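You operate a simulated robot arm through the tools that you are given. There is no shell and no other tool.

You are at the controls of a simulated two-armed robot. One attempt, no reset.

Task
Chalk in spots 10, 30 and 40 on the black board.
Fine: all white, with the white chalk; put it back in the small blue tray; the other spots stay bare. Set down upright: white chalk. A coat counts when it lies all over at full strength: go over it till it gets no stronger.

Only the result counts: the job must be done as asked and must still hold three seconds after the hand-in. Knocking over, shifting, dropping, spilling or breaking anything else fails it.

Robot
Two 7-joint arms with two-finger parallel grippers on one trunk that stands fixed in place. Base frame: the origin is at the foot of the trunk, x ahead of it, y to its left, z up. Units: m, rad, N and s.
The left shoulder is at [0.05, 0.177, 1.204], the right one opposite. With the tool pointing down near the work surface each hand reaches from about 0.2 to 0.7 m from the base axis, measured 20 degrees to its own side. Payload 3.43 kg a hand.
The TCP of each hand is the grasp point between the finger pads, 0.034 m short of the fingertips. In the tool frame z runs along the fingers and y along their closing line. The gripper opens to 0.128 m. The fingers are 0.024 m wide and 0.012 m thick; the gripper's body (0.048 by 0.13 m) begins 0.096 m behind the TCP.
Orientation is that of the tool frame in the base frame, as a unit quaternion [x, y, z, w]. With the fingers straight down and closing along the base's y, the tool's x points along the base's -x, its y along +y and its z along -z.

Tools
- The arms move only by the tool jog_arm. It takes "left_motion", "right_motion" or both (then of equal length, played together; a hand with none holds still); each is one flat list of numbers, 7 for each row, row after row: the shift along the tool's x, y, z in m, then the turn, a rotation vector about the tool's x, y, z in rad, then the opening, from 0 (shut) to 1 (fully open). In form: [dx, dy, dz, wx, wy, wz, grip, dx, dy, dz, wx, wy, wz, grip, ...]. A call has 1 to 20 rows; each row is the pose to reach, as a shift and turn from the pose commanded when the call began, along the tool's axes at that moment. Rows are played at 5 a second. More than 0.05 m and 0.15 rad between two rows, or a gripper value outside its range, and nothing of the call is played. Where a pose cannot be reached the arm comes as near as it can. A force on the tool above 40 N (or 10 N above the force at the start of the call, whichever is more), or a blocked arm, ends the call early, and 0.2 s more pass. The fingers move at their own pace (about 0.108 m/s each) and stop on an object; they squeeze with about 29 N. The grip force told is the motor's: it shows also when the fingers shut on nothing. Time passes only in rows, and 0.2 s behind the last, so rows that repeat a pose let the fingers close. It gives the time, the measured TCP pose, the force on the tool (base axes), the opening and the grip force at its end, in the units of the frame above (readings bear some noise), with the torque about the TCP (base axes, N m) and any sound that the robot's microphone picked up, and new pictures: "show" is both (left out), scene, wrist or none (wrist: the cameras of the hands that moved).
- Cameras (640 x 400 px; columns grow to the right, rows downward): "scene" is now at [0.148, 0.0393, 1.3626]; the picture's right is [0.44, -0.90, 0.00], its down [-0.54, -0.27, -0.80] and it looks along [0.72, 0.35, -0.60] (base axes); focal length 319 px, centre (320, 200). "left" rides on the left gripper at [0.076, 0.011, -0.16] in its tool frame; the picture's right is [-0.15, 0.99, 0.00], its down [-0.88, -0.13, -0.46] and it looks along [-0.45, -0.07, 0.89] (tool axes); focal length 234 px, centre (320, 200). "right" rides on the right gripper at [0.076, -0.011, -0.16] in its tool frame; the picture's right is [0.15, 0.99, 0.00], its down [-0.88, 0.13, -0.46] and it looks along [-0.45, 0.07, 0.89] (tool axes); focal length 234 px, centre (320, 200). There is no depth. A picture from a camera that has moved, and an enlarged one, comes with that camera's place and axes in the base frame and with its lens.
- slide_trunk(by): slides the trunk up (or, below 0, down) by that many m; the arms and the scene camera ride with it, the base frame stays. It gives what a move gives, with no picture.
- turn_head(pan, tilt): turns the head with the scene camera to pan (to the left, within 1.396 rad either way) and tilt (down, from -0.506 to 1.204), counted from straight ahead of the robot. It gives what a move gives, and a new picture of the scene camera.
- enlarge(camera, box): a new picture of the part [left, top, right, bottom] of that camera's present view, enlarged. No time passes.
- finish_job(): hands the job in; it is judged then, once.

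Nothing tells you positions but the pictures and the camera data. Unless the task says otherwise, let go and move clear before handing in.

The tools are called after "Request:" as a command line: name --argument value ..., lists and objects as JSON in quotes. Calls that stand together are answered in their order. jog_arm: Moves the arms, as the interface text tells. Its arguments: {"type":"object","properties":{"left_motion":{"type":"array","items":{"type":"number"}},"right_motion":{"type":"array","items":{"type":"number"}},"show":{"type":"string","enum":["both","scene","wrist","none"]}},"required":[]} The other tools are called the same way: slide_trunk (by) slides the trunk up or down; turn_head (pan, tilt) turns the head that bears the scene camera; enlarge (camera, box) takes an enlarged picture of a part of a camera's view; finish_job () hands the job in.

At the start:

```text
t: 0.0
left_tool_pos: [0.3825, 0.4907, 1.1087]
left_ee_rot: [-0.001, 1.0, 0.0, -0.001]
left_force: [-0.1, 0.1, 0.6]
left_wrist_torque: [-0.05, -0.02, 0.03]
left_opening: 0.1279
left_grip_force: 0.1
right_tool_pos: [0.37, 0.049, 1.1459]
right_ee_rot: [0.0, 1.0, 0.0, 0.0]
right_force: [0.4, -0.7, 0.2]
right_wrist_torque: [0.01, 0.0, -0.01]
right_opening: 0.128
right_grip_force: 0.0
trunk travel left (down, up): [-0.375, 0.026]
head pan, tilt: [0.457, 0.648]
```

scene: 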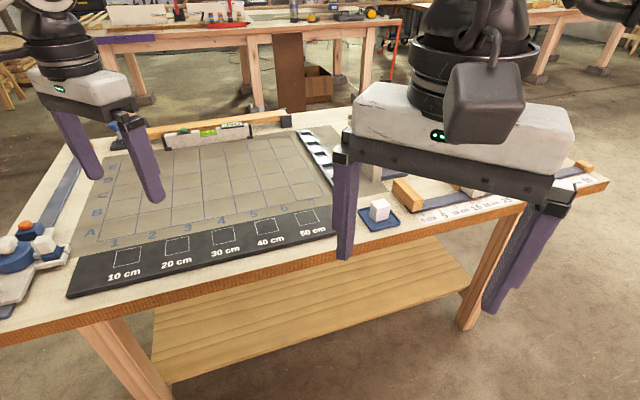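
right: 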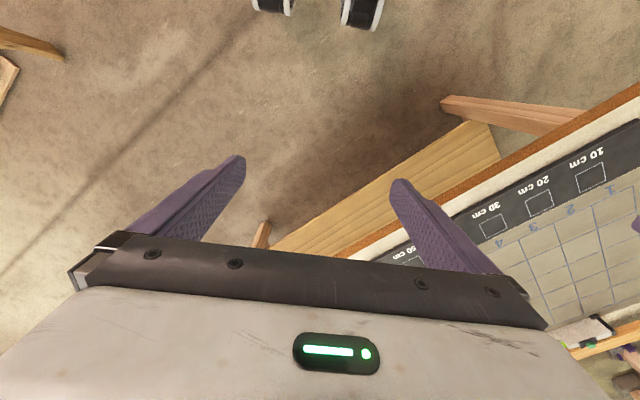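
left: 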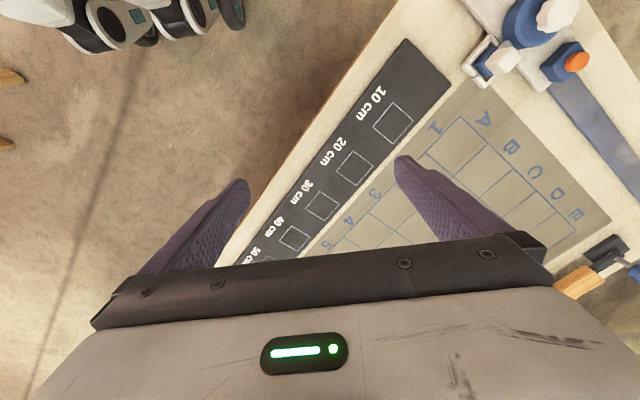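

The black board lies at the near edge of the bench with spots labelled 10 to 50 cm; a white block (maybe the chalk) sits in a small blue tray to the right. I'll take closer looks first.

Request:
enlarge --camera "scene" --box '[320, 160, 480, 260]'

Request:
enlarge --camera "scene" --box '[60, 180, 340, 310]'

Request:
enlarge --camera "scene" --box '[0, 180, 120, 310]'

Request:
enlarge --camera "left" --box '[380, 0, 640, 160]'

```text
4.00 times, centred on (400, 210) of scene
camera zoom: at [0.148, 0.0393, 1.3626], right [0.44, -0.9, 0.0], down [-0.54, -0.27, -0.8], along [0.72, 0.35, -0.6], focal length 1276 px, centre (0, 160)
```

zoom: 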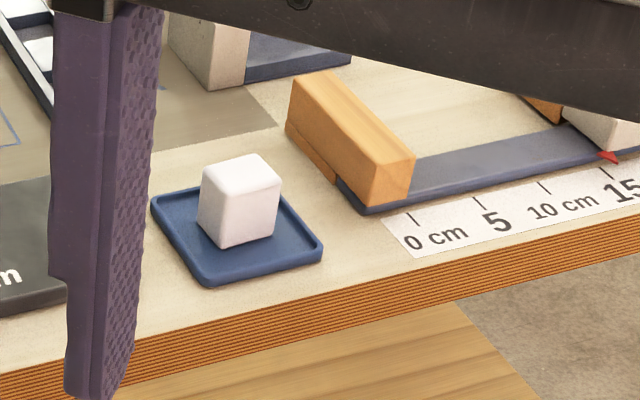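

```text
2.29 times, centred on (200, 245) of scene
camera zoom: at [0.148, 0.0393, 1.3626], right [0.44, -0.9, 0.0], down [-0.54, -0.27, -0.8], along [0.72, 0.35, -0.6], focal length 729 px, centre (594, 97)
```

zoom: 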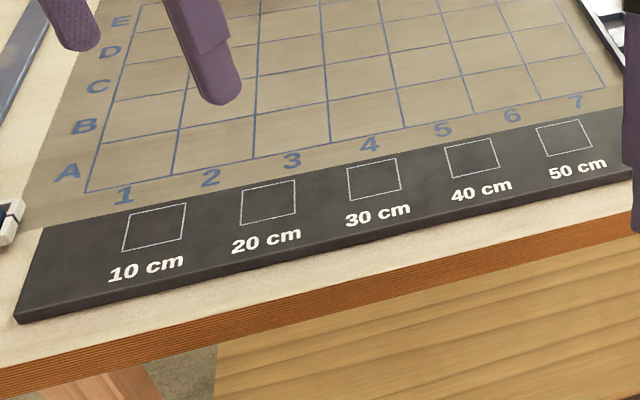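

```text
3.08 times, centred on (60, 245) of scene
camera zoom: at [0.148, 0.0393, 1.3626], right [0.44, -0.9, 0.0], down [-0.54, -0.27, -0.8], along [0.72, 0.35, -0.6], focal length 981 px, centre (1120, 62)
```

zoom: 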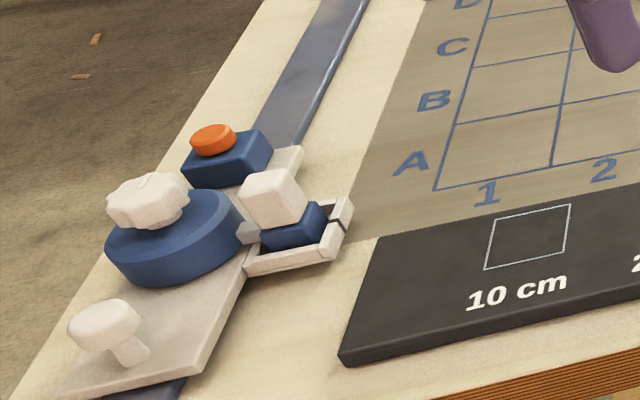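

```text
2.46 times, centred on (510, 80) of left
camera zoom: at [0.3052, 0.5031, 1.2684], right [0.14, 0.99, 0.0], down [0.88, -0.13, 0.46], along [0.45, -0.07, -0.89], focal length 576 px, centre (-148, 495)
```

zoom: 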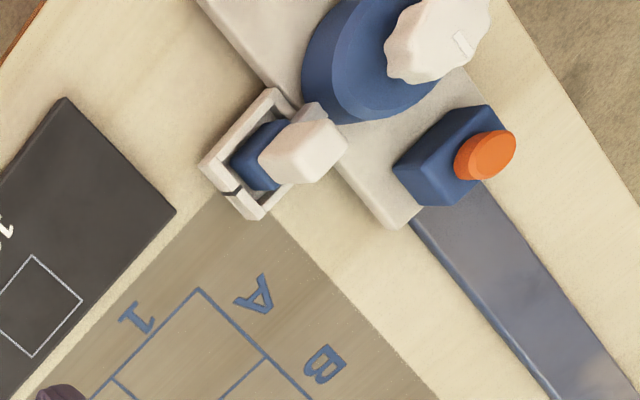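

Spot 10 is roughly at (0.38, 0.61, 0.86), spot 50 at (0.66, 0.33), and the white block in the blue tray near (0.78, 0.18). The right hand blocks the view, so I'll move it to the right and look again.

Request:
jog_arm --right_motion '[0, -0.05, 0, 0, 0, 0, 1, 0, -0.1, 0, 0, 0, 0, 1, 0, -0.15, 0, 0, 0, 0, 1, 0, -0.2, 0, 0, 0, 0, 1, 0, -0.25, 0, 0, 0, 0, 1, 0, -0.3, 0, 0, 0, 0, 1]' --show "scene"

```text
t: 1.4
left_tool_pos: [0.3816, 0.4902, 1.1092]
left_ee_rot: [-0.001, 1.0, 0.0, 0.0]
left_force: [-0.2, 0.0, 0.5]
left_wrist_torque: [0.01, 0.0, 0.0]
left_opening: 0.1281
left_grip_force: 0.1
right_tool_pos: [0.3668, -0.2508, 1.1457]
right_ee_rot: [-0.001, 1.0, -0.001, 0.001]
right_force: [-0.5, -0.4, 0.7]
right_wrist_torque: [0.02, -0.02, -0.01]
right_opening: 0.1281
right_grip_force: 0.0
trunk travel left (down, up): [-0.375, 0.026]
head pan, tilt: [0.457, 0.648]
camera scene: at [0.1476, 0.0385, 1.3627], right [0.44, -0.9, 0.0], down [-0.54, -0.27, -0.8], along [0.72, 0.35, -0.6], focal length 319 px, centre (320, 200)
```

scene: 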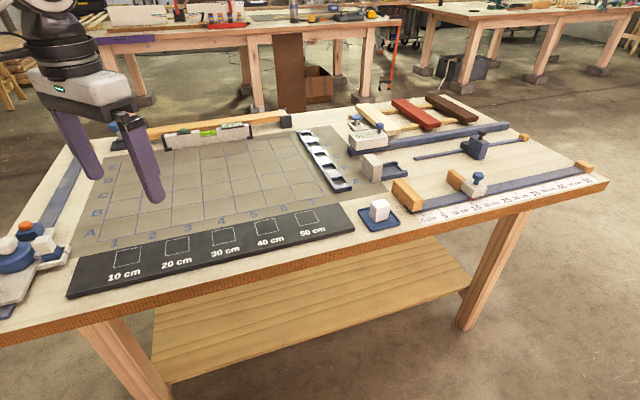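

Request:
enlarge --camera "scene" --box '[340, 170, 440, 240]'

Request:
enlarge --camera "scene" --box '[290, 90, 540, 240]'

Request:
enlarge --camera "scene" --box '[200, 180, 360, 280]'

Request:
enlarge --camera "scene" --box '[60, 210, 220, 310]'

```text
5.71 times, centred on (390, 205) of scene
camera zoom: at [0.1476, 0.0385, 1.3627], right [0.44, -0.9, 0.0], down [-0.54, -0.27, -0.8], along [0.72, 0.35, -0.6], focal length 1822 px, centre (-80, 171)
```

zoom: 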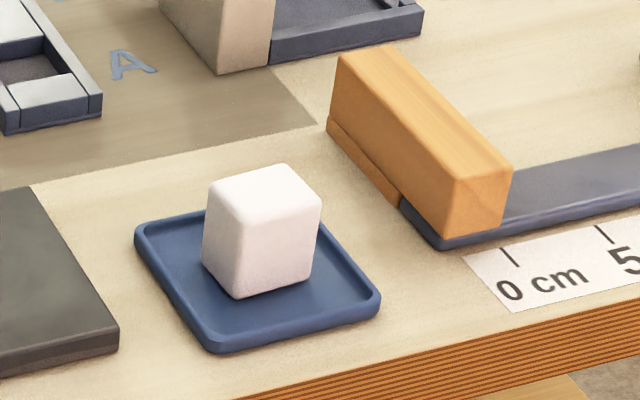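

```text
2.56 times, centred on (415, 165) of scene
camera zoom: at [0.1476, 0.0385, 1.3627], right [0.44, -0.9, 0.0], down [-0.54, -0.27, -0.8], along [0.72, 0.35, -0.6], focal length 816 px, centre (77, 290)
```

zoom: 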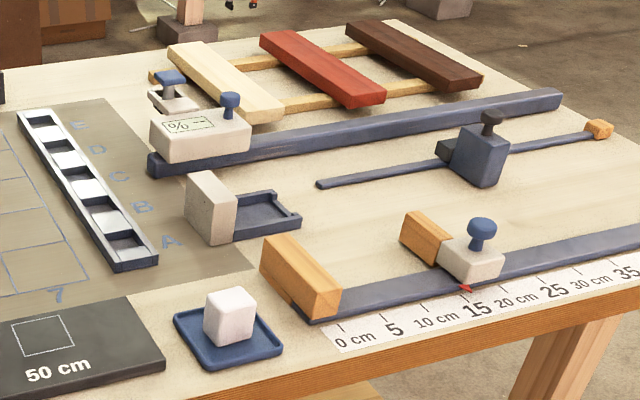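

```text
4.00 times, centred on (280, 230) of scene
camera zoom: at [0.1476, 0.0385, 1.3627], right [0.44, -0.9, 0.0], down [-0.54, -0.27, -0.8], along [0.72, 0.35, -0.6], focal length 1276 px, centre (480, 80)
```

zoom: 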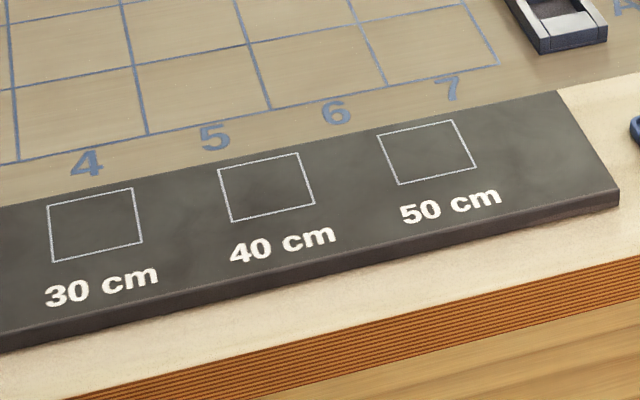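

```text
4.00 times, centred on (140, 260) of scene
camera zoom: at [0.1476, 0.0385, 1.3627], right [0.44, -0.9, 0.0], down [-0.54, -0.27, -0.8], along [0.72, 0.35, -0.6], focal length 1276 px, centre (1040, -40)
```

zoom: 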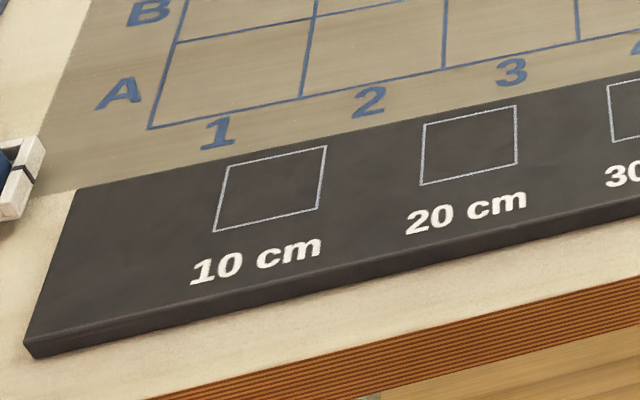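

The only chalk I see is the white block in the blue tray; bench and board are turned about 45° to my base frame. I'll move the left hand along the board toward the tray, yawing 45°, and use its wrist camera to measure places.

Request:
jog_arm --left_motion '[-0.0317, -0.0258, 0.0025, 0, 0, -0.0654, 1, -0.0633, -0.0517, 0.005, 0, 0, -0.1309, 1, -0.095, -0.0775, 0.0075, 0, 0, -0.1963, 1, -0.1267, -0.1033, 0.01, 0, 0, -0.2618, 1, -0.1583, -0.1292, 0.0125, 0, 0, -0.3272, 1, -0.19, -0.155, 0.015, 0, 0, -0.3927, 1]'

```text
t: 2.8
left_tool_pos: [0.5732, 0.3361, 1.0926]
left_ee_rot: [-0.197, 0.98, 0.0, 0.0]
left_force: [1.2, -1.2, 0.6]
left_wrist_torque: [-0.03, 0.05, 0.02]
left_opening: 0.128
left_grip_force: 0.0
right_tool_pos: [0.3678, -0.2493, 1.1458]
right_ee_rot: [0.0, 1.0, 0.0, -0.001]
right_force: [0.7, -0.4, 0.6]
right_wrist_torque: [0.01, 0.04, -0.01]
right_opening: 0.1278
right_grip_force: 0.0
trunk travel left (down, up): [-0.375, 0.026]
head pan, tilt: [0.457, 0.648]
camera scene: at [0.1489, 0.0394, 1.3624], right [0.44, -0.9, 0.0], down [-0.54, -0.27, -0.8], along [0.71, 0.35, -0.6], focal length 319 px, centre (320, 200)
camera left: at [0.4984, 0.3179, 1.2527], right [-0.25, 0.97, 0.0], down [0.86, 0.22, 0.46], along [0.44, 0.11, -0.89], focal length 234 px, centre (320, 200)
```

scene: 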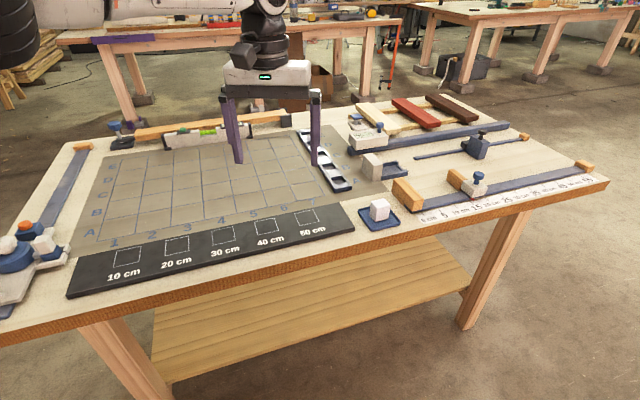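
left: 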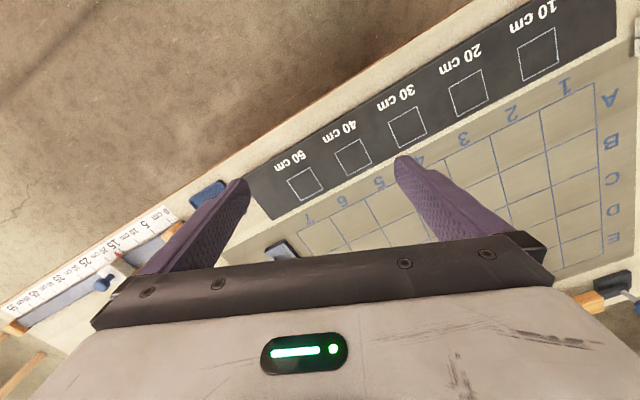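

Spot 50 triangulates to about (0.666, 0.328, 0.864), consistent between cameras. I continue toward the tray with the left hand, checking reach.

Request:
jog_arm --left_motion '[-0.0194, -0.036, 0.005, 0, 0, -0.0654, 1, -0.0387, -0.072, 0.01, 0, 0, -0.1309, 1, -0.0581, -0.1079, 0.015, 0, 0, -0.1963, 1, -0.0775, -0.1439, 0.02, 0, 0, -0.2618, 1, -0.0969, -0.1799, 0.025, 0, 0, -0.3272, 1, -0.1162, -0.2159, 0.03, 0, 0, -0.3927, 1, -0.1162, -0.2159, 0.03, 0, 0, -0.3927, 1]'

```text
t: 4.4
left_tool_pos: [0.5727, 0.2665, 1.0691]
left_ee_rot: [-0.384, 0.923, 0.0, 0.001]
left_force: [0.2, 0.1, -0.5]
left_wrist_torque: [0.0, 0.02, 0.0]
left_opening: 0.1283
left_grip_force: 0.0
left hand out of reach, approached as far as the arm can: row 1, 2, 3, 4, 5, 6, 7
right_tool_pos: [0.3663, -0.2502, 1.146]
right_ee_rot: [-0.001, 1.0, 0.0, 0.0]
right_force: [0.9, -0.8, 0.4]
right_wrist_torque: [-0.04, 0.02, -0.01]
right_opening: 0.1278
right_grip_force: 0.1
trunk travel left (down, up): [-0.375, 0.026]
head pan, tilt: [0.457, 0.648]
camera scene: at [0.1481, 0.0393, 1.3626], right [0.44, -0.9, 0.0], down [-0.54, -0.27, -0.8], along [0.72, 0.35, -0.6], focal length 319 px, centre (320, 200)
camera left: at [0.5104, 0.2228, 1.2298], right [-0.6, 0.8, 0.0], down [0.71, 0.53, 0.46], along [0.37, 0.27, -0.89], focal length 234 px, centre (320, 200)
```

scene: 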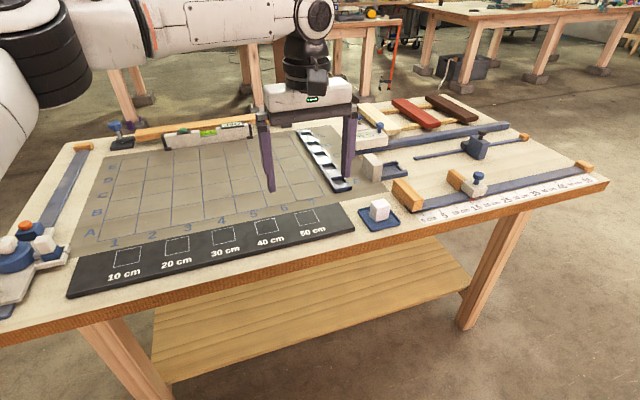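
left: 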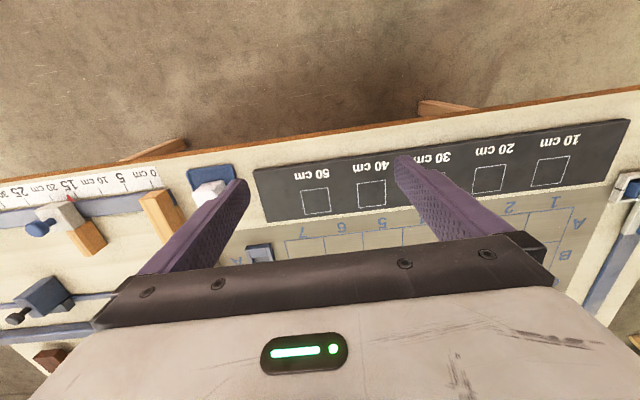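

With the tool straight down the arm falls short (stopped at x≈0.57, y≈0.27). I'll tilt the fingers forward (about the closing line) so the hand reaches farther, which also keeps the closing line level.

Request:
jog_arm --left_motion '[0, 0, 0, 0, -0.1, 0, 1, 0, 0, 0, 0, -0.2, 0, 1, 0, 0, 0, 0, -0.3, 0, 1, 0, 0, 0, 0, -0.3, 0, 1]'

```text
t: 5.4
left_tool_pos: [0.5709, 0.2684, 1.065]
left_ee_rot: [-0.38, 0.913, 0.057, 0.139]
left_force: [-0.5, 0.3, -0.3]
left_wrist_torque: [0.0, 0.03, -0.01]
left_opening: 0.128
left_grip_force: 0.0
right_tool_pos: [0.3662, -0.2487, 1.1451]
right_ee_rot: [0.0, 1.0, 0.0, 0.0]
right_force: [0.3, 0.0, -0.4]
right_wrist_torque: [0.01, 0.02, 0.04]
right_opening: 0.1281
right_grip_force: 0.2
trunk travel left (down, up): [-0.375, 0.026]
head pan, tilt: [0.457, 0.648]
camera scene: at [0.1481, 0.0394, 1.3626], right [0.44, -0.9, 0.0], down [-0.54, -0.27, -0.8], along [0.72, 0.35, -0.6], focal length 319 px, centre (320, 200)
camera left: at [0.4783, 0.1925, 1.1959], right [-0.6, 0.8, 0.04], down [0.59, 0.41, 0.7], along [0.54, 0.45, -0.72], focal length 234 px, centre (320, 200)
```

scene: 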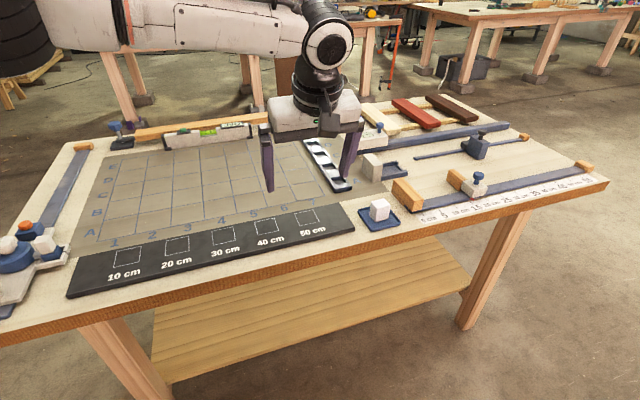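
left: 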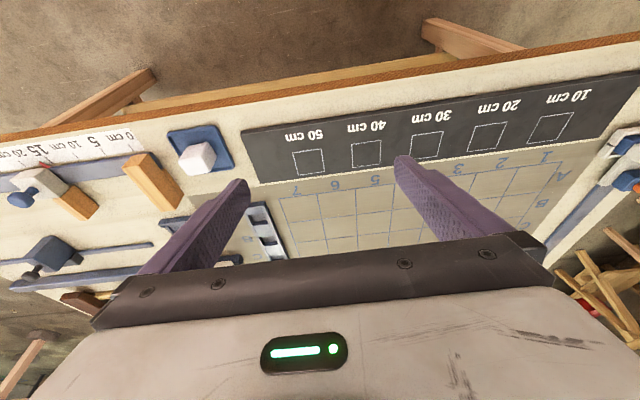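

Request:
enlarge --camera "left" --box '[140, 100, 300, 200]'

Request:
enlarge --camera "left" --box '[240, 60, 640, 200]'

Request:
enlarge --camera "scene" --box '[340, 170, 440, 240]'

```text
4.00 times, centred on (220, 150) of left
camera zoom: at [0.4783, 0.1925, 1.1959], right [-0.6, 0.8, 0.04], down [0.59, 0.41, 0.7], along [0.54, 0.45, -0.72], focal length 937 px, centre (720, 400)
```

zoom: 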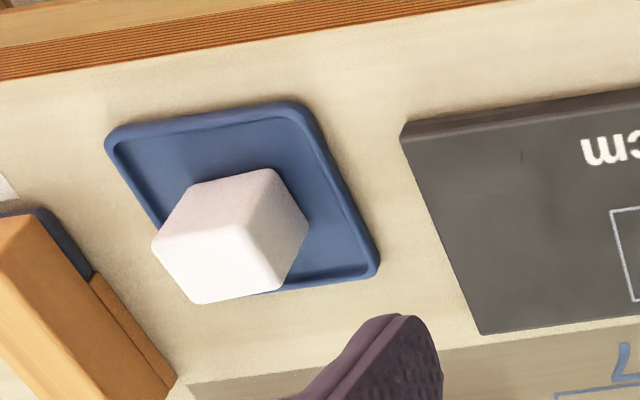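

```text
1.60 times, centred on (440, 130) of left
camera zoom: at [0.4783, 0.1925, 1.1959], right [-0.6, 0.8, 0.04], down [0.59, 0.41, 0.7], along [0.54, 0.45, -0.72], focal length 375 px, centre (128, 312)
```

zoom: 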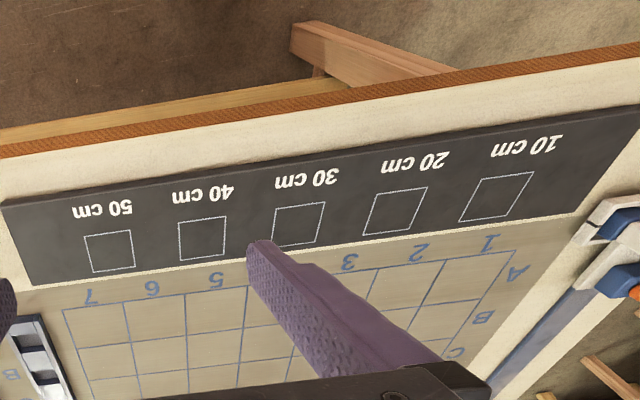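

```text
5.71 times, centred on (390, 205) of scene
camera zoom: at [0.1481, 0.0394, 1.3626], right [0.44, -0.9, 0.0], down [-0.54, -0.27, -0.8], along [0.72, 0.35, -0.6], focal length 1822 px, centre (-80, 171)
```

zoom: 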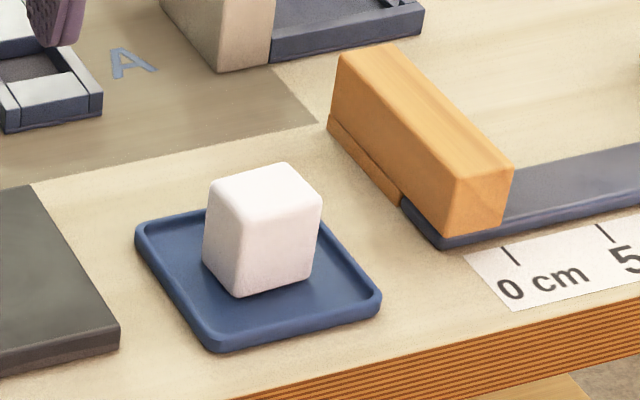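

Triangulating, the tray centre is about (0.751, 0.173) with rim near z 0.859, and the spots lie 0.1 m apart with board top near z 0.855. I'll tilt further to about 0.6 rad and move above the chalk, narrowing the fingers a bit.

Request:
jog_arm --left_motion '[-0.0047, -0.0324, 0.0129, 0, -0.05, 0, 0.9, -0.0094, -0.0648, 0.0257, 0, -0.1, 0, 0.8, -0.0141, -0.0973, 0.0386, 0, -0.15, 0, 0.7, -0.0187, -0.1297, 0.0514, 0, -0.2, 0, 0.6, -0.0234, -0.1621, 0.0643, 0, -0.25, 0, 0.6, -0.0281, -0.1945, 0.0771, 0, -0.3, 0, 0.6, -0.0281, -0.1945, 0.0771, 0, -0.3, 0, 0.6]'

```text
t: 7.0
left_tool_pos: [0.6125, 0.2944, 1.0448]
left_ee_rot: [-0.366, 0.882, 0.113, 0.274]
left_force: [-0.5, -0.1, -1.2]
left_wrist_torque: [0.0, 0.0, 0.03]
left_opening: 0.0771
left_grip_force: 0.1
left hand out of reach, approached as far as the arm can: row 1, 2, 3, 4, 5, 6, 7
right_tool_pos: [0.3673, -0.2493, 1.1455]
right_ee_rot: [0.0, 1.0, 0.001, 0.0]
right_force: [-0.3, -0.1, -0.4]
right_wrist_torque: [-0.02, 0.02, 0.02]
right_opening: 0.1279
right_grip_force: 0.0
trunk travel left (down, up): [-0.375, 0.026]
head pan, tilt: [0.457, 0.648]
camera scene: at [0.148, 0.0393, 1.3626], right [0.44, -0.9, 0.0], down [-0.54, -0.27, -0.8], along [0.72, 0.35, -0.6], focal length 319 px, centre (320, 200)
camera left: at [0.4961, 0.1941, 1.1335], right [-0.62, 0.78, 0.08], down [0.42, 0.24, 0.87], along [0.67, 0.57, -0.48], focal length 234 px, centre (320, 200)
```

scene: 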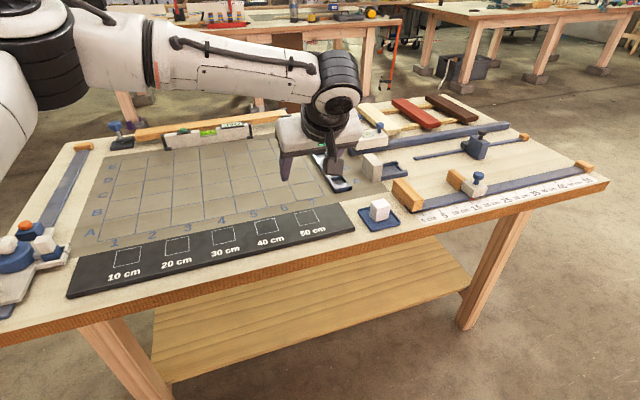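
left: 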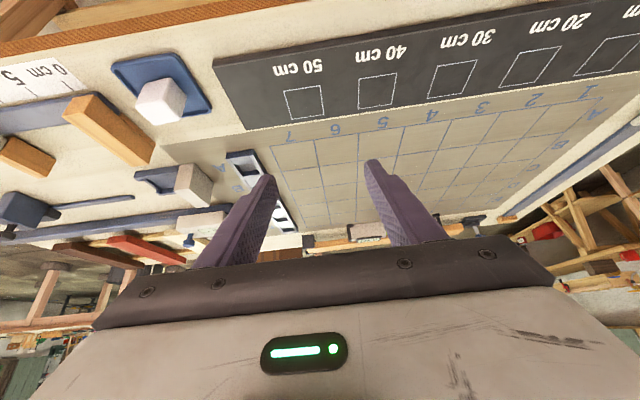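

The forward tilt toward the far side didn't let the arm get closer (it stopped at x≈0.61, y≈0.29). I'll untilt, back off and turn the hand 90° so I can tilt to the right-forward instead, in line with the forearm.

Request:
jog_arm --left_motion '[-0.0045, 0.0297, -0.0091, 0, 0.12, 0, 0.6, -0.0091, 0.0594, -0.0181, 0, 0.24, 0, 0.6, -0.0136, 0.0891, -0.0272, 0, 0.36, 0, 0.6, -0.0182, 0.1188, -0.0362, 0, 0.48, 0, 0.6, -0.0227, 0.1485, -0.0453, 0, 0.6, 0, 0.6]' --show "none"

Request:
jog_arm --left_motion '[0, 0, 0, 0, 0, 0.143, 0.6, 0, 0, 0, 0, 0, 0.286, 0.6, 0, 0, 0, 0, 0, 0.428, 0.6, 0, 0, 0, 0, 0, 0.571, 0.6, 0, 0, 0, 0, 0, 0.714, 0.6, 0, 0, 0, 0, 0, 0.857, 0.6, 0, 0, 0, 0, 0, 1.0, 0.6, 0, 0, 0, 0, 0, 1.142, 0.6, 0, 0, 0, 0, 0, 1.285, 0.6, 0, 0, 0, 0, 0, 1.428, 0.6, 0, 0, 0, 0, 0, 1.571, 0.6]'

```text
t: 8.2
left_tool_pos: [0.4987, 0.3874, 1.0931]
left_ee_rot: [-0.384, 0.923, -0.001, 0.0]
left_force: [0.7, -1.4, 0.3]
left_wrist_torque: [0.01, 0.0, 0.02]
left_opening: 0.0767
left_grip_force: 0.0
right_tool_pos: [0.3668, -0.2483, 1.1447]
right_ee_rot: [0.0, 1.0, -0.001, 0.0]
right_force: [0.3, 0.4, 0.3]
right_wrist_torque: [0.02, 0.04, 0.02]
right_opening: 0.1278
right_grip_force: 0.1
trunk travel left (down, up): [-0.375, 0.026]
head pan, tilt: [0.457, 0.648]
```

```text
t: 10.6
left_tool_pos: [0.5003, 0.3856, 1.0927]
left_ee_rot: [0.382, 0.924, 0.0, 0.0]
left_force: [-1.3, -0.5, 0.8]
left_wrist_torque: [-0.02, 0.01, 0.02]
left_opening: 0.0767
left_grip_force: 0.1
right_tool_pos: [0.3665, -0.25, 1.1451]
right_ee_rot: [0.0, 1.0, 0.0, 0.0]
right_force: [1.1, 0.7, 1.0]
right_wrist_torque: [0.01, 0.02, -0.04]
right_opening: 0.1279
right_grip_force: 0.1
trunk travel left (down, up): [-0.375, 0.026]
head pan, tilt: [0.457, 0.648]
camera scene: at [0.148, 0.0393, 1.3626], right [0.44, -0.9, 0.0], down [-0.54, -0.27, -0.8], along [0.72, 0.35, -0.6], focal length 319 px, centre (320, 200)
camera left: at [0.454, 0.4475, 1.2535], right [0.8, 0.6, 0.0], down [0.53, -0.71, 0.46], along [0.27, -0.37, -0.89], focal length 234 px, centre (320, 200)
```

scene: 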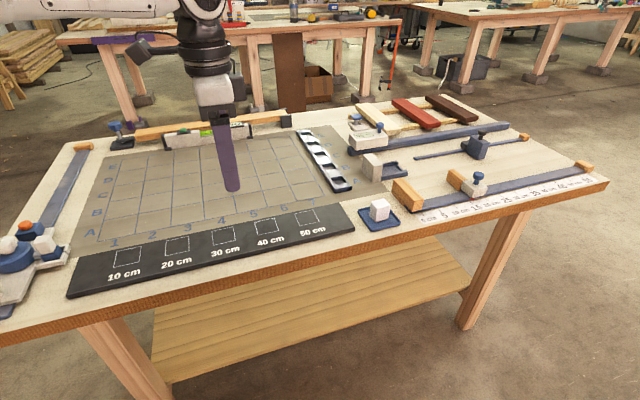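
left: 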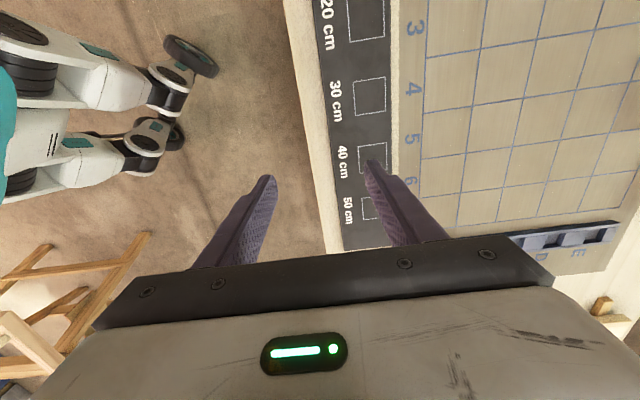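

Hand is now turned with its closing line across the board. I move toward the tray while tilting right-forward by 0.5 rad.

Request:
jog_arm --left_motion '[-0.0353, 0.0029, 0.0103, 0, -0.0556, 0, 0.6, -0.0706, 0.0059, 0.0206, 0, -0.1111, 0, 0.6, -0.1059, 0.0088, 0.0309, 0, -0.1667, 0, 0.6, -0.1412, 0.0118, 0.0412, 0, -0.2222, 0, 0.6, -0.1764, 0.0147, 0.0515, 0, -0.2778, 0, 0.6, -0.2117, 0.0177, 0.0618, 0, -0.3333, 0, 0.6, -0.247, 0.0206, 0.0721, 0, -0.3889, 0, 0.6, -0.2823, 0.0235, 0.0824, 0, -0.4444, 0, 0.6, -0.3176, 0.0265, 0.0927, 0, -0.5, 0, 0.6, -0.3176, 0.0265, 0.0927, 0, -0.5, 0, 0.6]'

```text
t: 12.8
left_tool_pos: [0.6539, 0.2132, 1.0249]
left_ee_rot: [0.37, 0.895, -0.094, 0.23]
left_force: [0.8, 1.1, -0.3]
left_wrist_torque: [-0.03, 0.02, -0.01]
left_opening: 0.0767
left_grip_force: 0.1
left hand out of reach, approached as far as the arm can: row 6, 7, 8, 9, 10
right_tool_pos: [0.3664, -0.25, 1.1455]
right_ee_rot: [-0.001, 1.0, 0.0, 0.0]
right_force: [-0.6, -0.7, -0.1]
right_wrist_torque: [0.04, -0.03, 0.0]
right_opening: 0.1278
right_grip_force: 0.0
trunk travel left (down, up): [-0.375, 0.026]
head pan, tilt: [0.457, 0.648]
camera scene: at [0.148, 0.0393, 1.3626], right [0.44, -0.9, 0.0], down [-0.54, -0.27, -0.8], along [0.72, 0.35, -0.6], focal length 319 px, centre (320, 200)
camera left: at [0.5603, 0.3226, 1.129], right [0.79, 0.61, 0.07], down [0.3, -0.48, 0.82], along [0.54, -0.63, -0.56], focal length 234 px, centre (320, 200)
```

scene: 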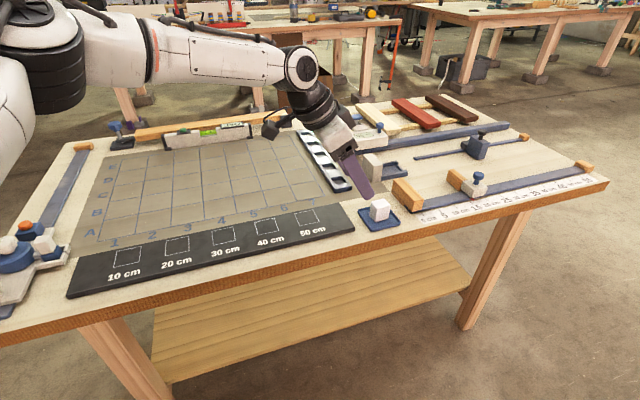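
left: 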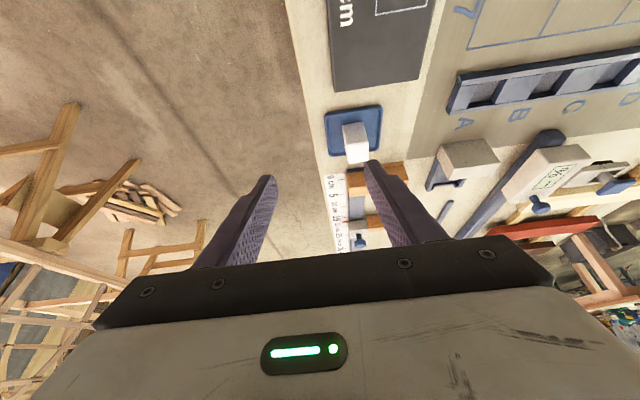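

Much better: the hand reached (0.654, 0.213), just short of the tray. Reach should improve when the wrist is lower, so I go down to z 0.95 (still above the chalk) and then press on toward the tray.

Request:
jog_arm --left_motion '[0.018, 0, 0.0329, 0, 0, 0, 0.6, 0.0361, 0, 0.0657, 0, 0, 0, 0.6, 0.017, 0.01, 0.0762, 0, 0, 0, 0.6, -0.002, 0.02, 0.0867, 0, 0, 0, 0.6, -0.021, 0.03, 0.0972, 0, 0, 0, 0.6, -0.0401, 0.0401, 0.1077, 0, 0, 0, 0.6, -0.0401, 0.0401, 0.1077, 0, 0, 0, 0.6]'

```text
t: 14.4
left_tool_pos: [0.6429, 0.2218, 0.98]
left_ee_rot: [0.371, 0.895, -0.094, 0.229]
left_force: [-0.6, 0.1, 0.3]
left_wrist_torque: [0.01, 0.01, -0.01]
left_opening: 0.0769
left_grip_force: 0.1
left hand out of reach, approached as far as the arm can: row 1, 2, 3, 4, 5, 6, 7
right_tool_pos: [0.3665, -0.2489, 1.1442]
right_ee_rot: [0.0, 1.0, 0.001, 0.0]
right_force: [-0.1, -0.7, -0.4]
right_wrist_torque: [0.02, 0.0, 0.01]
right_opening: 0.1278
right_grip_force: 0.0
trunk travel left (down, up): [-0.375, 0.026]
head pan, tilt: [0.457, 0.648]
camera scene: at [0.148, 0.0393, 1.3626], right [0.44, -0.9, 0.0], down [-0.54, -0.27, -0.8], along [0.72, 0.35, -0.6], focal length 319 px, centre (320, 200)
camera left: at [0.5488, 0.3314, 1.0842], right [0.79, 0.61, 0.07], down [0.3, -0.48, 0.82], along [0.54, -0.63, -0.56], focal length 234 px, centre (320, 200)
```

scene: 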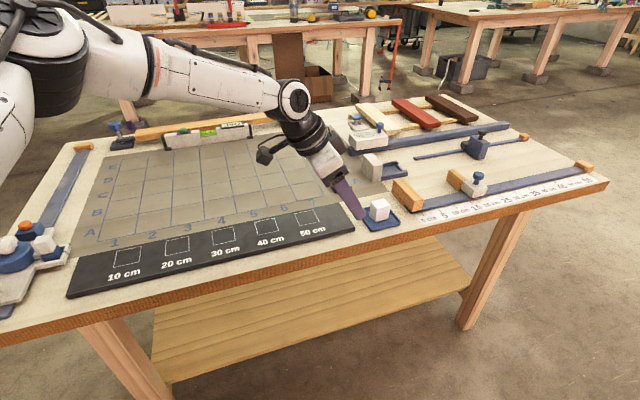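
left: 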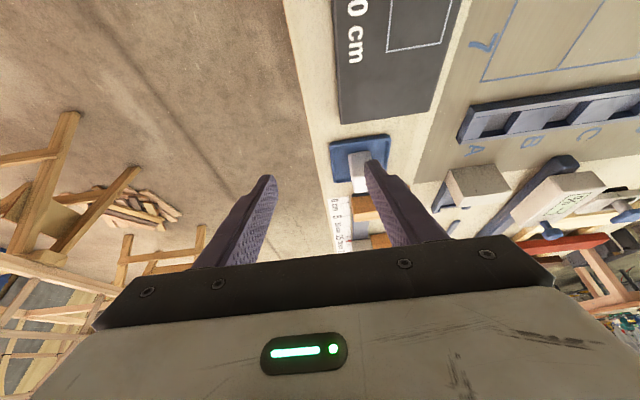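

The arm stalls at (0.643, 0.222, 0.98). I'll look at the arm's posture with the head camera to see whether the elbow is straight or something else limits it.

Request:
turn_head --pan 1.1 --tilt 0.5

```text
t: 15.4
left_tool_pos: [0.6435, 0.2219, 0.9795]
left_ee_rot: [0.369, 0.896, -0.094, 0.228]
left_force: [0.0, 0.4, 0.2]
left_wrist_torque: [0.02, -0.02, -0.06]
left_opening: 0.0767
left_grip_force: 0.1
right_tool_pos: [0.3675, -0.2504, 1.1453]
right_ee_rot: [0.001, 1.0, 0.001, 0.0]
right_force: [0.3, -0.7, 0.1]
right_wrist_torque: [-0.02, 0.0, 0.03]
right_opening: 0.1279
right_grip_force: 0.1
trunk travel left (down, up): [-0.375, 0.026]
head pan, tilt: [1.1, 0.499]
camera scene: at [0.1114, 0.082, 1.3758], right [0.89, -0.45, 0.0], down [-0.22, -0.43, -0.88], along [0.4, 0.78, -0.48], focal length 319 px, centre (320, 200)
```

scene: 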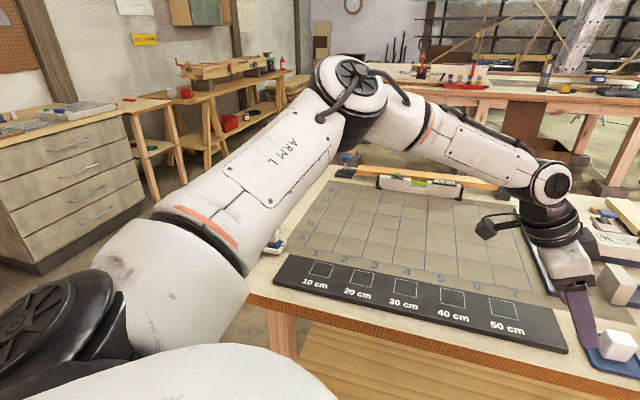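

The elbow is still clearly bent (about 110°), so full extension isn't what limits it. I'll test reach with the hand higher relative to the shoulder (equivalent to lowering the trunk later), which is safe in free air.

Request:
jog_arm --left_motion '[-0.0192, 0, -0.035, 0, 0, 0, 0.6, -0.0385, 0, -0.0701, 0, 0, 0, 0.6, -0.0577, 0, -0.1051, 0, 0, 0, 0.6, -0.0798, 0.0103, -0.093, 0, 0, 0, 0.6, -0.1018, 0.0206, -0.0808, 0, 0, 0, 0.6, -0.1239, 0.0309, -0.0687, 0, 0, 0, 0.6, -0.1459, 0.0412, -0.0565, 0, 0, 0, 0.6, -0.1459, 0.0412, -0.0565, 0, 0, 0, 0.6]' --show "scene"

```text
t: 17.2
left_tool_pos: [0.6616, 0.2108, 1.0987]
left_ee_rot: [0.37, 0.895, -0.095, 0.23]
left_force: [-0.1, 0.0, -0.8]
left_wrist_torque: [-0.02, 0.01, 0.02]
left_opening: 0.0767
left_grip_force: 0.0
left hand out of reach, approached as far as the arm can: row 4, 5, 6, 7, 8
right_tool_pos: [0.3656, -0.2515, 1.1467]
right_ee_rot: [-0.001, 1.0, 0.0, 0.0]
right_force: [-0.2, 0.3, -1.1]
right_wrist_torque: [0.0, 0.04, -0.01]
right_opening: 0.1279
right_grip_force: 0.0
trunk travel left (down, up): [-0.375, 0.026]
head pan, tilt: [1.1, 0.499]
camera scene: at [0.1115, 0.0821, 1.3758], right [0.89, -0.45, 0.0], down [-0.22, -0.43, -0.88], along [0.4, 0.78, -0.48], focal length 319 px, centre (320, 200)
```

scene: 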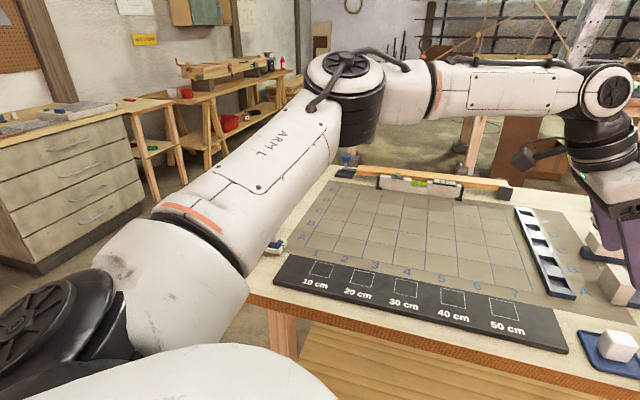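

The upper arm appears stuck at a fixed bearing, so the wrist is confined to about 0.3 m around the elbow; a larger rightward tilt should let the fingers reach the tray. I test a tilt of about 0.9 rad, still high up in free air.

Request:
jog_arm --left_motion '[0, 0, 0, 0, -0.1, 0, 0.6, 0, 0, 0, 0, -0.2, 0, 0.6, 0, 0, 0, 0, -0.3, 0, 0.6, -0.0151, 0.009, 0.014, 0, -0.4, 0, 0.6, -0.0302, 0.018, 0.028, 0, -0.4, 0, 0.6, -0.0453, 0.0269, 0.042, 0, -0.4, 0, 0.6, -0.0604, 0.0359, 0.056, 0, -0.4, 0, 0.6, -0.0604, 0.0359, 0.056, 0, -0.4, 0, 0.6]'

```text
t: 19.0
left_tool_pos: [0.7137, 0.1887, 1.085]
left_ee_rot: [0.344, 0.832, -0.166, 0.403]
left_force: [-0.1, -0.3, -0.2]
left_wrist_torque: [-0.04, 0.0, 0.02]
left_opening: 0.0766
left_grip_force: 0.1
left hand out of reach, approached as far as the arm can: row 6, 7, 8
right_tool_pos: [0.3665, -0.2492, 1.1458]
right_ee_rot: [0.0, 1.0, 0.0, 0.0]
right_force: [-0.9, -0.2, 0.7]
right_wrist_torque: [0.0, 0.02, 0.0]
right_opening: 0.128
right_grip_force: 0.0
trunk travel left (down, up): [-0.375, 0.026]
head pan, tilt: [1.1, 0.499]
camera scene: at [0.1113, 0.0821, 1.3758], right [0.89, -0.45, 0.0], down [-0.22, -0.43, -0.88], along [0.4, 0.78, -0.48], focal length 319 px, centre (320, 200)
camera left: at [0.599, 0.3184, 1.125], right [0.76, 0.64, 0.12], down [0.04, -0.23, 0.97], along [0.65, -0.74, -0.2], focal length 234 px, centre (320, 200)
```

scene: 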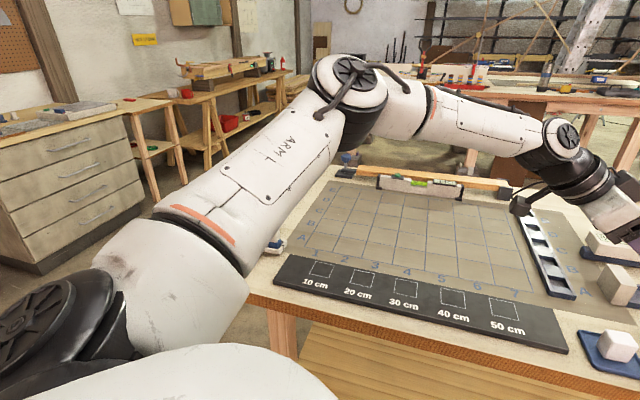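
left: 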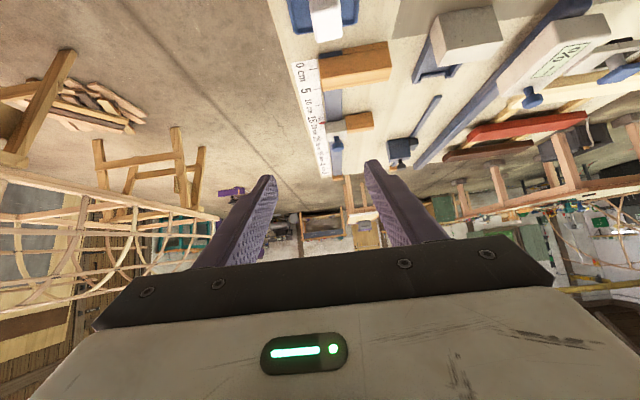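

At tilt 0.9 the hand reached (0.714, 0.189), within about 2–3 cm of what the grasp needs. I'll check whether repeating the command creeps closer.

Request:
jog_arm --left_motion '[-0.005, 0.0063, 0.0063, 0, 0, 0, 0.6, -0.01, 0.0125, 0.0126, 0, 0, 0, 0.6, -0.0149, 0.0188, 0.0189, 0, 0, 0, 0.6, -0.0149, 0.0188, 0.0189, 0, 0, 0, 0.6, -0.0149, 0.0188, 0.0189, 0, 0, 0, 0.6, -0.0149, 0.0188, 0.0189, 0, 0, 0, 0.6]' --show "none"

```text
t: 20.4
left_tool_pos: [0.7145, 0.1901, 1.0872]
left_ee_rot: [0.344, 0.832, -0.167, 0.402]
left_force: [0.1, 1.8, -0.5]
left_wrist_torque: [-0.05, 0.04, 0.0]
left_opening: 0.0767
left_grip_force: 0.0
left hand out of reach, approached as far as the arm can: row 1, 2, 3, 4, 5, 6
right_tool_pos: [0.3667, -0.2497, 1.146]
right_ee_rot: [0.0, 1.0, 0.0, -0.001]
right_force: [-0.2, -0.6, -0.1]
right_wrist_torque: [0.02, 0.01, 0.0]
right_opening: 0.1278
right_grip_force: 0.1
trunk travel left (down, up): [-0.375, 0.026]
head pan, tilt: [1.1, 0.499]
```

Request:
jog_arm --left_motion '[-0.0209, 0, -0.0166, 0, 0, 0, 0.6, -0.0419, 0, -0.0331, 0, 0, 0, 0.6, -0.0628, 0, -0.0497, 0, 0, 0, 0.6, -0.0678, 0.0063, -0.0434, 0, 0, 0, 0.6, -0.0728, 0.0125, -0.0371, 0, 0, 0, 0.6, -0.0778, 0.0188, -0.0308, 0, 0, 0, 0.6, -0.0778, 0.0188, -0.0308, 0, 0, 0, 0.6]' --show "scene"

```text
t: 22.0
left_tool_pos: [0.7212, 0.1929, 1.1703]
left_ee_rot: [0.343, 0.832, -0.166, 0.403]
left_force: [0.1, -0.2, 0.6]
left_wrist_torque: [0.0, -0.05, 0.02]
left_opening: 0.0771
left_grip_force: 0.1
left hand out of reach, approached as far as the arm can: row 5, 6, 7
right_tool_pos: [0.3672, -0.2494, 1.1449]
right_ee_rot: [0.0, 1.0, 0.0, 0.001]
right_force: [0.8, -0.4, 0.0]
right_wrist_torque: [-0.01, -0.04, -0.01]
right_opening: 0.1283
right_grip_force: 0.0
trunk travel left (down, up): [-0.375, 0.026]
head pan, tilt: [1.1, 0.499]
camera scene: at [0.1113, 0.082, 1.3758], right [0.89, -0.45, 0.0], down [-0.22, -0.43, -0.88], along [0.4, 0.78, -0.48], focal length 319 px, centre (320, 200)
```

scene: 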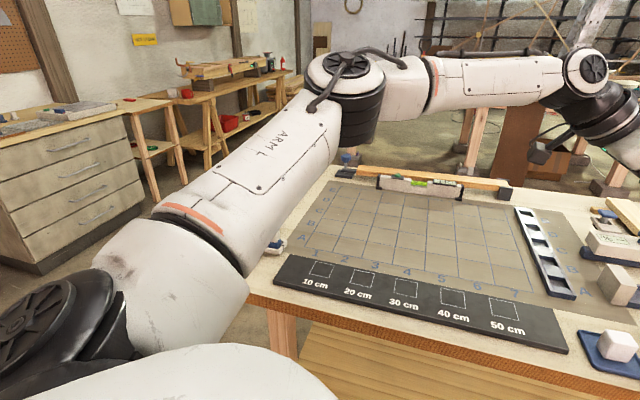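

The boundary is hard, but a tilt of about 1.05 rad with the trunk lowered should reach. To keep the wrist camera up and clear of the board, I'll untilt, back off and turn the hand half a turn so the camera is on the upper side.

Request:
jog_arm --left_motion '[0.0228, -0.0014, -0.0243, 0, 0.1286, 0, 0.6, 0.0457, -0.0027, -0.0485, 0, 0.2571, 0, 0.6, 0.0685, -0.0041, -0.0728, 0, 0.3857, 0, 0.6, 0.0914, -0.0055, -0.097, 0, 0.5143, 0, 0.6, 0.1142, -0.0069, -0.1213, 0, 0.6429, 0, 0.6, 0.1371, -0.0082, -0.1455, 0, 0.7714, 0, 0.6, 0.1599, -0.0096, -0.1698, 0, 0.9, 0, 0.6]' --show "none"

Request:
jog_arm --left_motion '[0, 0, 0, 0, 0, -0.143, 0.6, 0, 0, 0, 0, 0, -0.286, 0.6, 0, 0, 0, 0, 0, -0.428, 0.6, 0, 0, 0, 0, 0, -0.571, 0.6, 0, 0, 0, 0, 0, -0.714, 0.6, 0, 0, 0, 0, 0, -0.857, 0.6, 0, 0, 0, 0, 0, -1.0, 0.6, 0, 0, 0, 0, 0, -1.142, 0.6, 0, 0, 0, 0, 0, -1.285, 0.6, 0, 0, 0, 0, 0, -1.428, 0.6, 0, 0, 0, 0, 0, -1.571, 0.6]' --show "none"

Request:
jog_arm --left_motion '[0, 0, 0, 0, 0, -0.143, 0.6, 0, 0, 0, 0, 0, -0.286, 0.6, 0, 0, 0, 0, 0, -0.428, 0.6, 0, 0, 0, 0, 0, -0.571, 0.6, 0, 0, 0, 0, 0, -0.714, 0.6, 0, 0, 0, 0, 0, -0.857, 0.6, 0, 0, 0, 0, 0, -1.0, 0.6, 0, 0, 0, 0, 0, -1.142, 0.6, 0, 0, 0, 0, 0, -1.285, 0.6, 0, 0, 0, 0, 0, -1.428, 0.6, 0, 0, 0, 0, 0, -1.571, 0.6]'

```text
t: 23.6
left_tool_pos: [0.5494, 0.3477, 1.1489]
left_ee_rot: [0.382, 0.924, 0.001, -0.001]
left_force: [-0.2, 0.1, 0.2]
left_wrist_torque: [-0.02, -0.01, -0.01]
left_opening: 0.077
left_grip_force: 0.1
right_tool_pos: [0.3667, -0.25, 1.1454]
right_ee_rot: [0.0, 1.0, 0.001, 0.0]
right_force: [-0.6, 0.0, 0.0]
right_wrist_torque: [0.01, -0.02, 0.05]
right_opening: 0.128
right_grip_force: 0.0
trunk travel left (down, up): [-0.375, 0.026]
head pan, tilt: [1.1, 0.499]
```

```text
t: 26.0
left_tool_pos: [0.5494, 0.3477, 1.1492]
left_ee_rot: [-0.385, 0.923, 0.0, 0.0]
left_force: [0.4, 1.2, 0.5]
left_wrist_torque: [0.01, 0.0, -0.04]
left_opening: 0.0769
left_grip_force: 0.0
right_tool_pos: [0.3656, -0.2491, 1.1458]
right_ee_rot: [0.0, 1.0, 0.001, 0.0]
right_force: [0.6, -0.3, 0.0]
right_wrist_torque: [0.03, 0.03, -0.02]
right_opening: 0.1279
right_grip_force: 0.1
trunk travel left (down, up): [-0.375, 0.026]
head pan, tilt: [1.1, 0.499]
```

```text
t: 28.4
left_tool_pos: [0.5505, 0.348, 1.1494]
left_ee_rot: [0.925, -0.381, 0.0, 0.0]
left_force: [-0.1, 0.3, 0.3]
left_wrist_torque: [0.03, 0.0, 0.01]
left_opening: 0.0766
left_grip_force: 0.1
right_tool_pos: [0.3659, -0.2502, 1.1452]
right_ee_rot: [0.001, 1.0, 0.0, -0.001]
right_force: [-0.2, 0.6, 0.2]
right_wrist_torque: [0.03, 0.02, 0.05]
right_opening: 0.1279
right_grip_force: 0.0
trunk travel left (down, up): [-0.375, 0.026]
head pan, tilt: [1.1, 0.499]
camera scene: at [0.1114, 0.082, 1.3758], right [0.89, -0.45, 0.0], down [-0.22, -0.43, -0.88], along [0.4, 0.78, -0.48], focal length 319 px, centre (320, 200)
camera left: at [0.5957, 0.2872, 1.3097], right [-0.8, -0.6, 0.0], down [-0.53, 0.71, 0.46], along [-0.27, 0.36, -0.89], focal length 234 px, centre (320, 200)
```

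scene: 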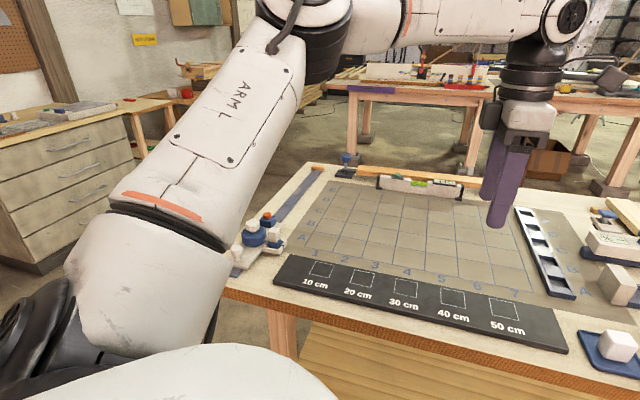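
left: 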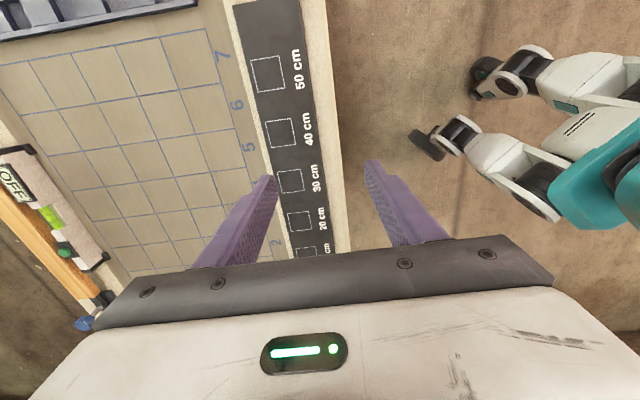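

The flip worked, with the camera now ahead/above. I move toward a point well above the tray (z≈1.19) while tilting 1.05 rad right-forward to test reach with this wrist orientation.

Request:
jog_arm --left_motion '[0.0306, -0.0022, -0.005, 0, 0.1313, 0, 0.6, 0.0612, -0.0043, -0.01, 0, 0.2625, 0, 0.6, 0.0918, -0.0065, -0.015, 0, 0.3938, 0, 0.6, 0.1224, -0.0087, -0.02, 0, 0.525, 0, 0.6, 0.153, -0.0108, -0.025, 0, 0.6563, 0, 0.6, 0.1836, -0.013, -0.03, 0, 0.7875, 0, 0.6, 0.2142, -0.0151, -0.035, 0, 0.9188, 0, 0.6, 0.2448, -0.0173, -0.04, 0, 1.05, 0, 0.6, 0.2448, -0.0173, -0.04, 0, 1.05, 0, 0.6]'

```text
t: 30.4
left_tool_pos: [0.7377, 0.1871, 1.19]
left_ee_rot: [0.799, -0.33, 0.464, 0.192]
left_force: [-0.8, -0.2, -0.6]
left_wrist_torque: [-0.03, 0.0, -0.03]
left_opening: 0.0767
left_grip_force: 0.0
right_tool_pos: [0.3658, -0.2491, 1.1459]
right_ee_rot: [0.0, 1.0, 0.0, 0.0]
right_force: [0.2, 1.4, 0.3]
right_wrist_torque: [0.03, 0.02, 0.0]
right_opening: 0.128
right_grip_force: 0.0
trunk travel left (down, up): [-0.375, 0.026]
head pan, tilt: [1.1, 0.499]
camera scene: at [0.1111, 0.0821, 1.3759], right [0.89, -0.45, 0.0], down [-0.22, -0.43, -0.88], along [0.4, 0.78, -0.48], focal length 319 px, centre (320, 200)
camera left: at [0.6573, 0.25, 1.3362], right [-0.75, -0.65, -0.13], down [-0.5, 0.68, -0.54], along [0.44, -0.34, -0.83], focal length 234 px, centre (320, 200)
```

scene: 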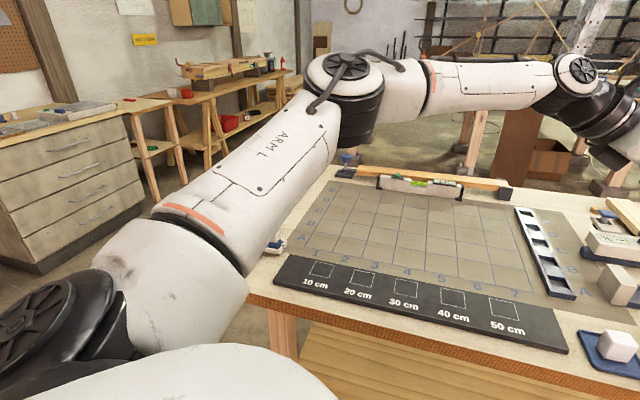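
left: 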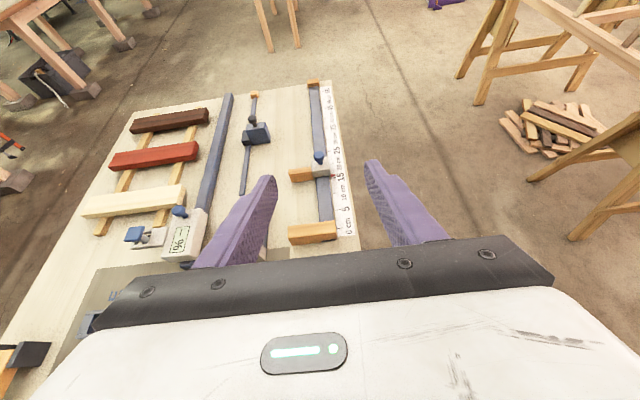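

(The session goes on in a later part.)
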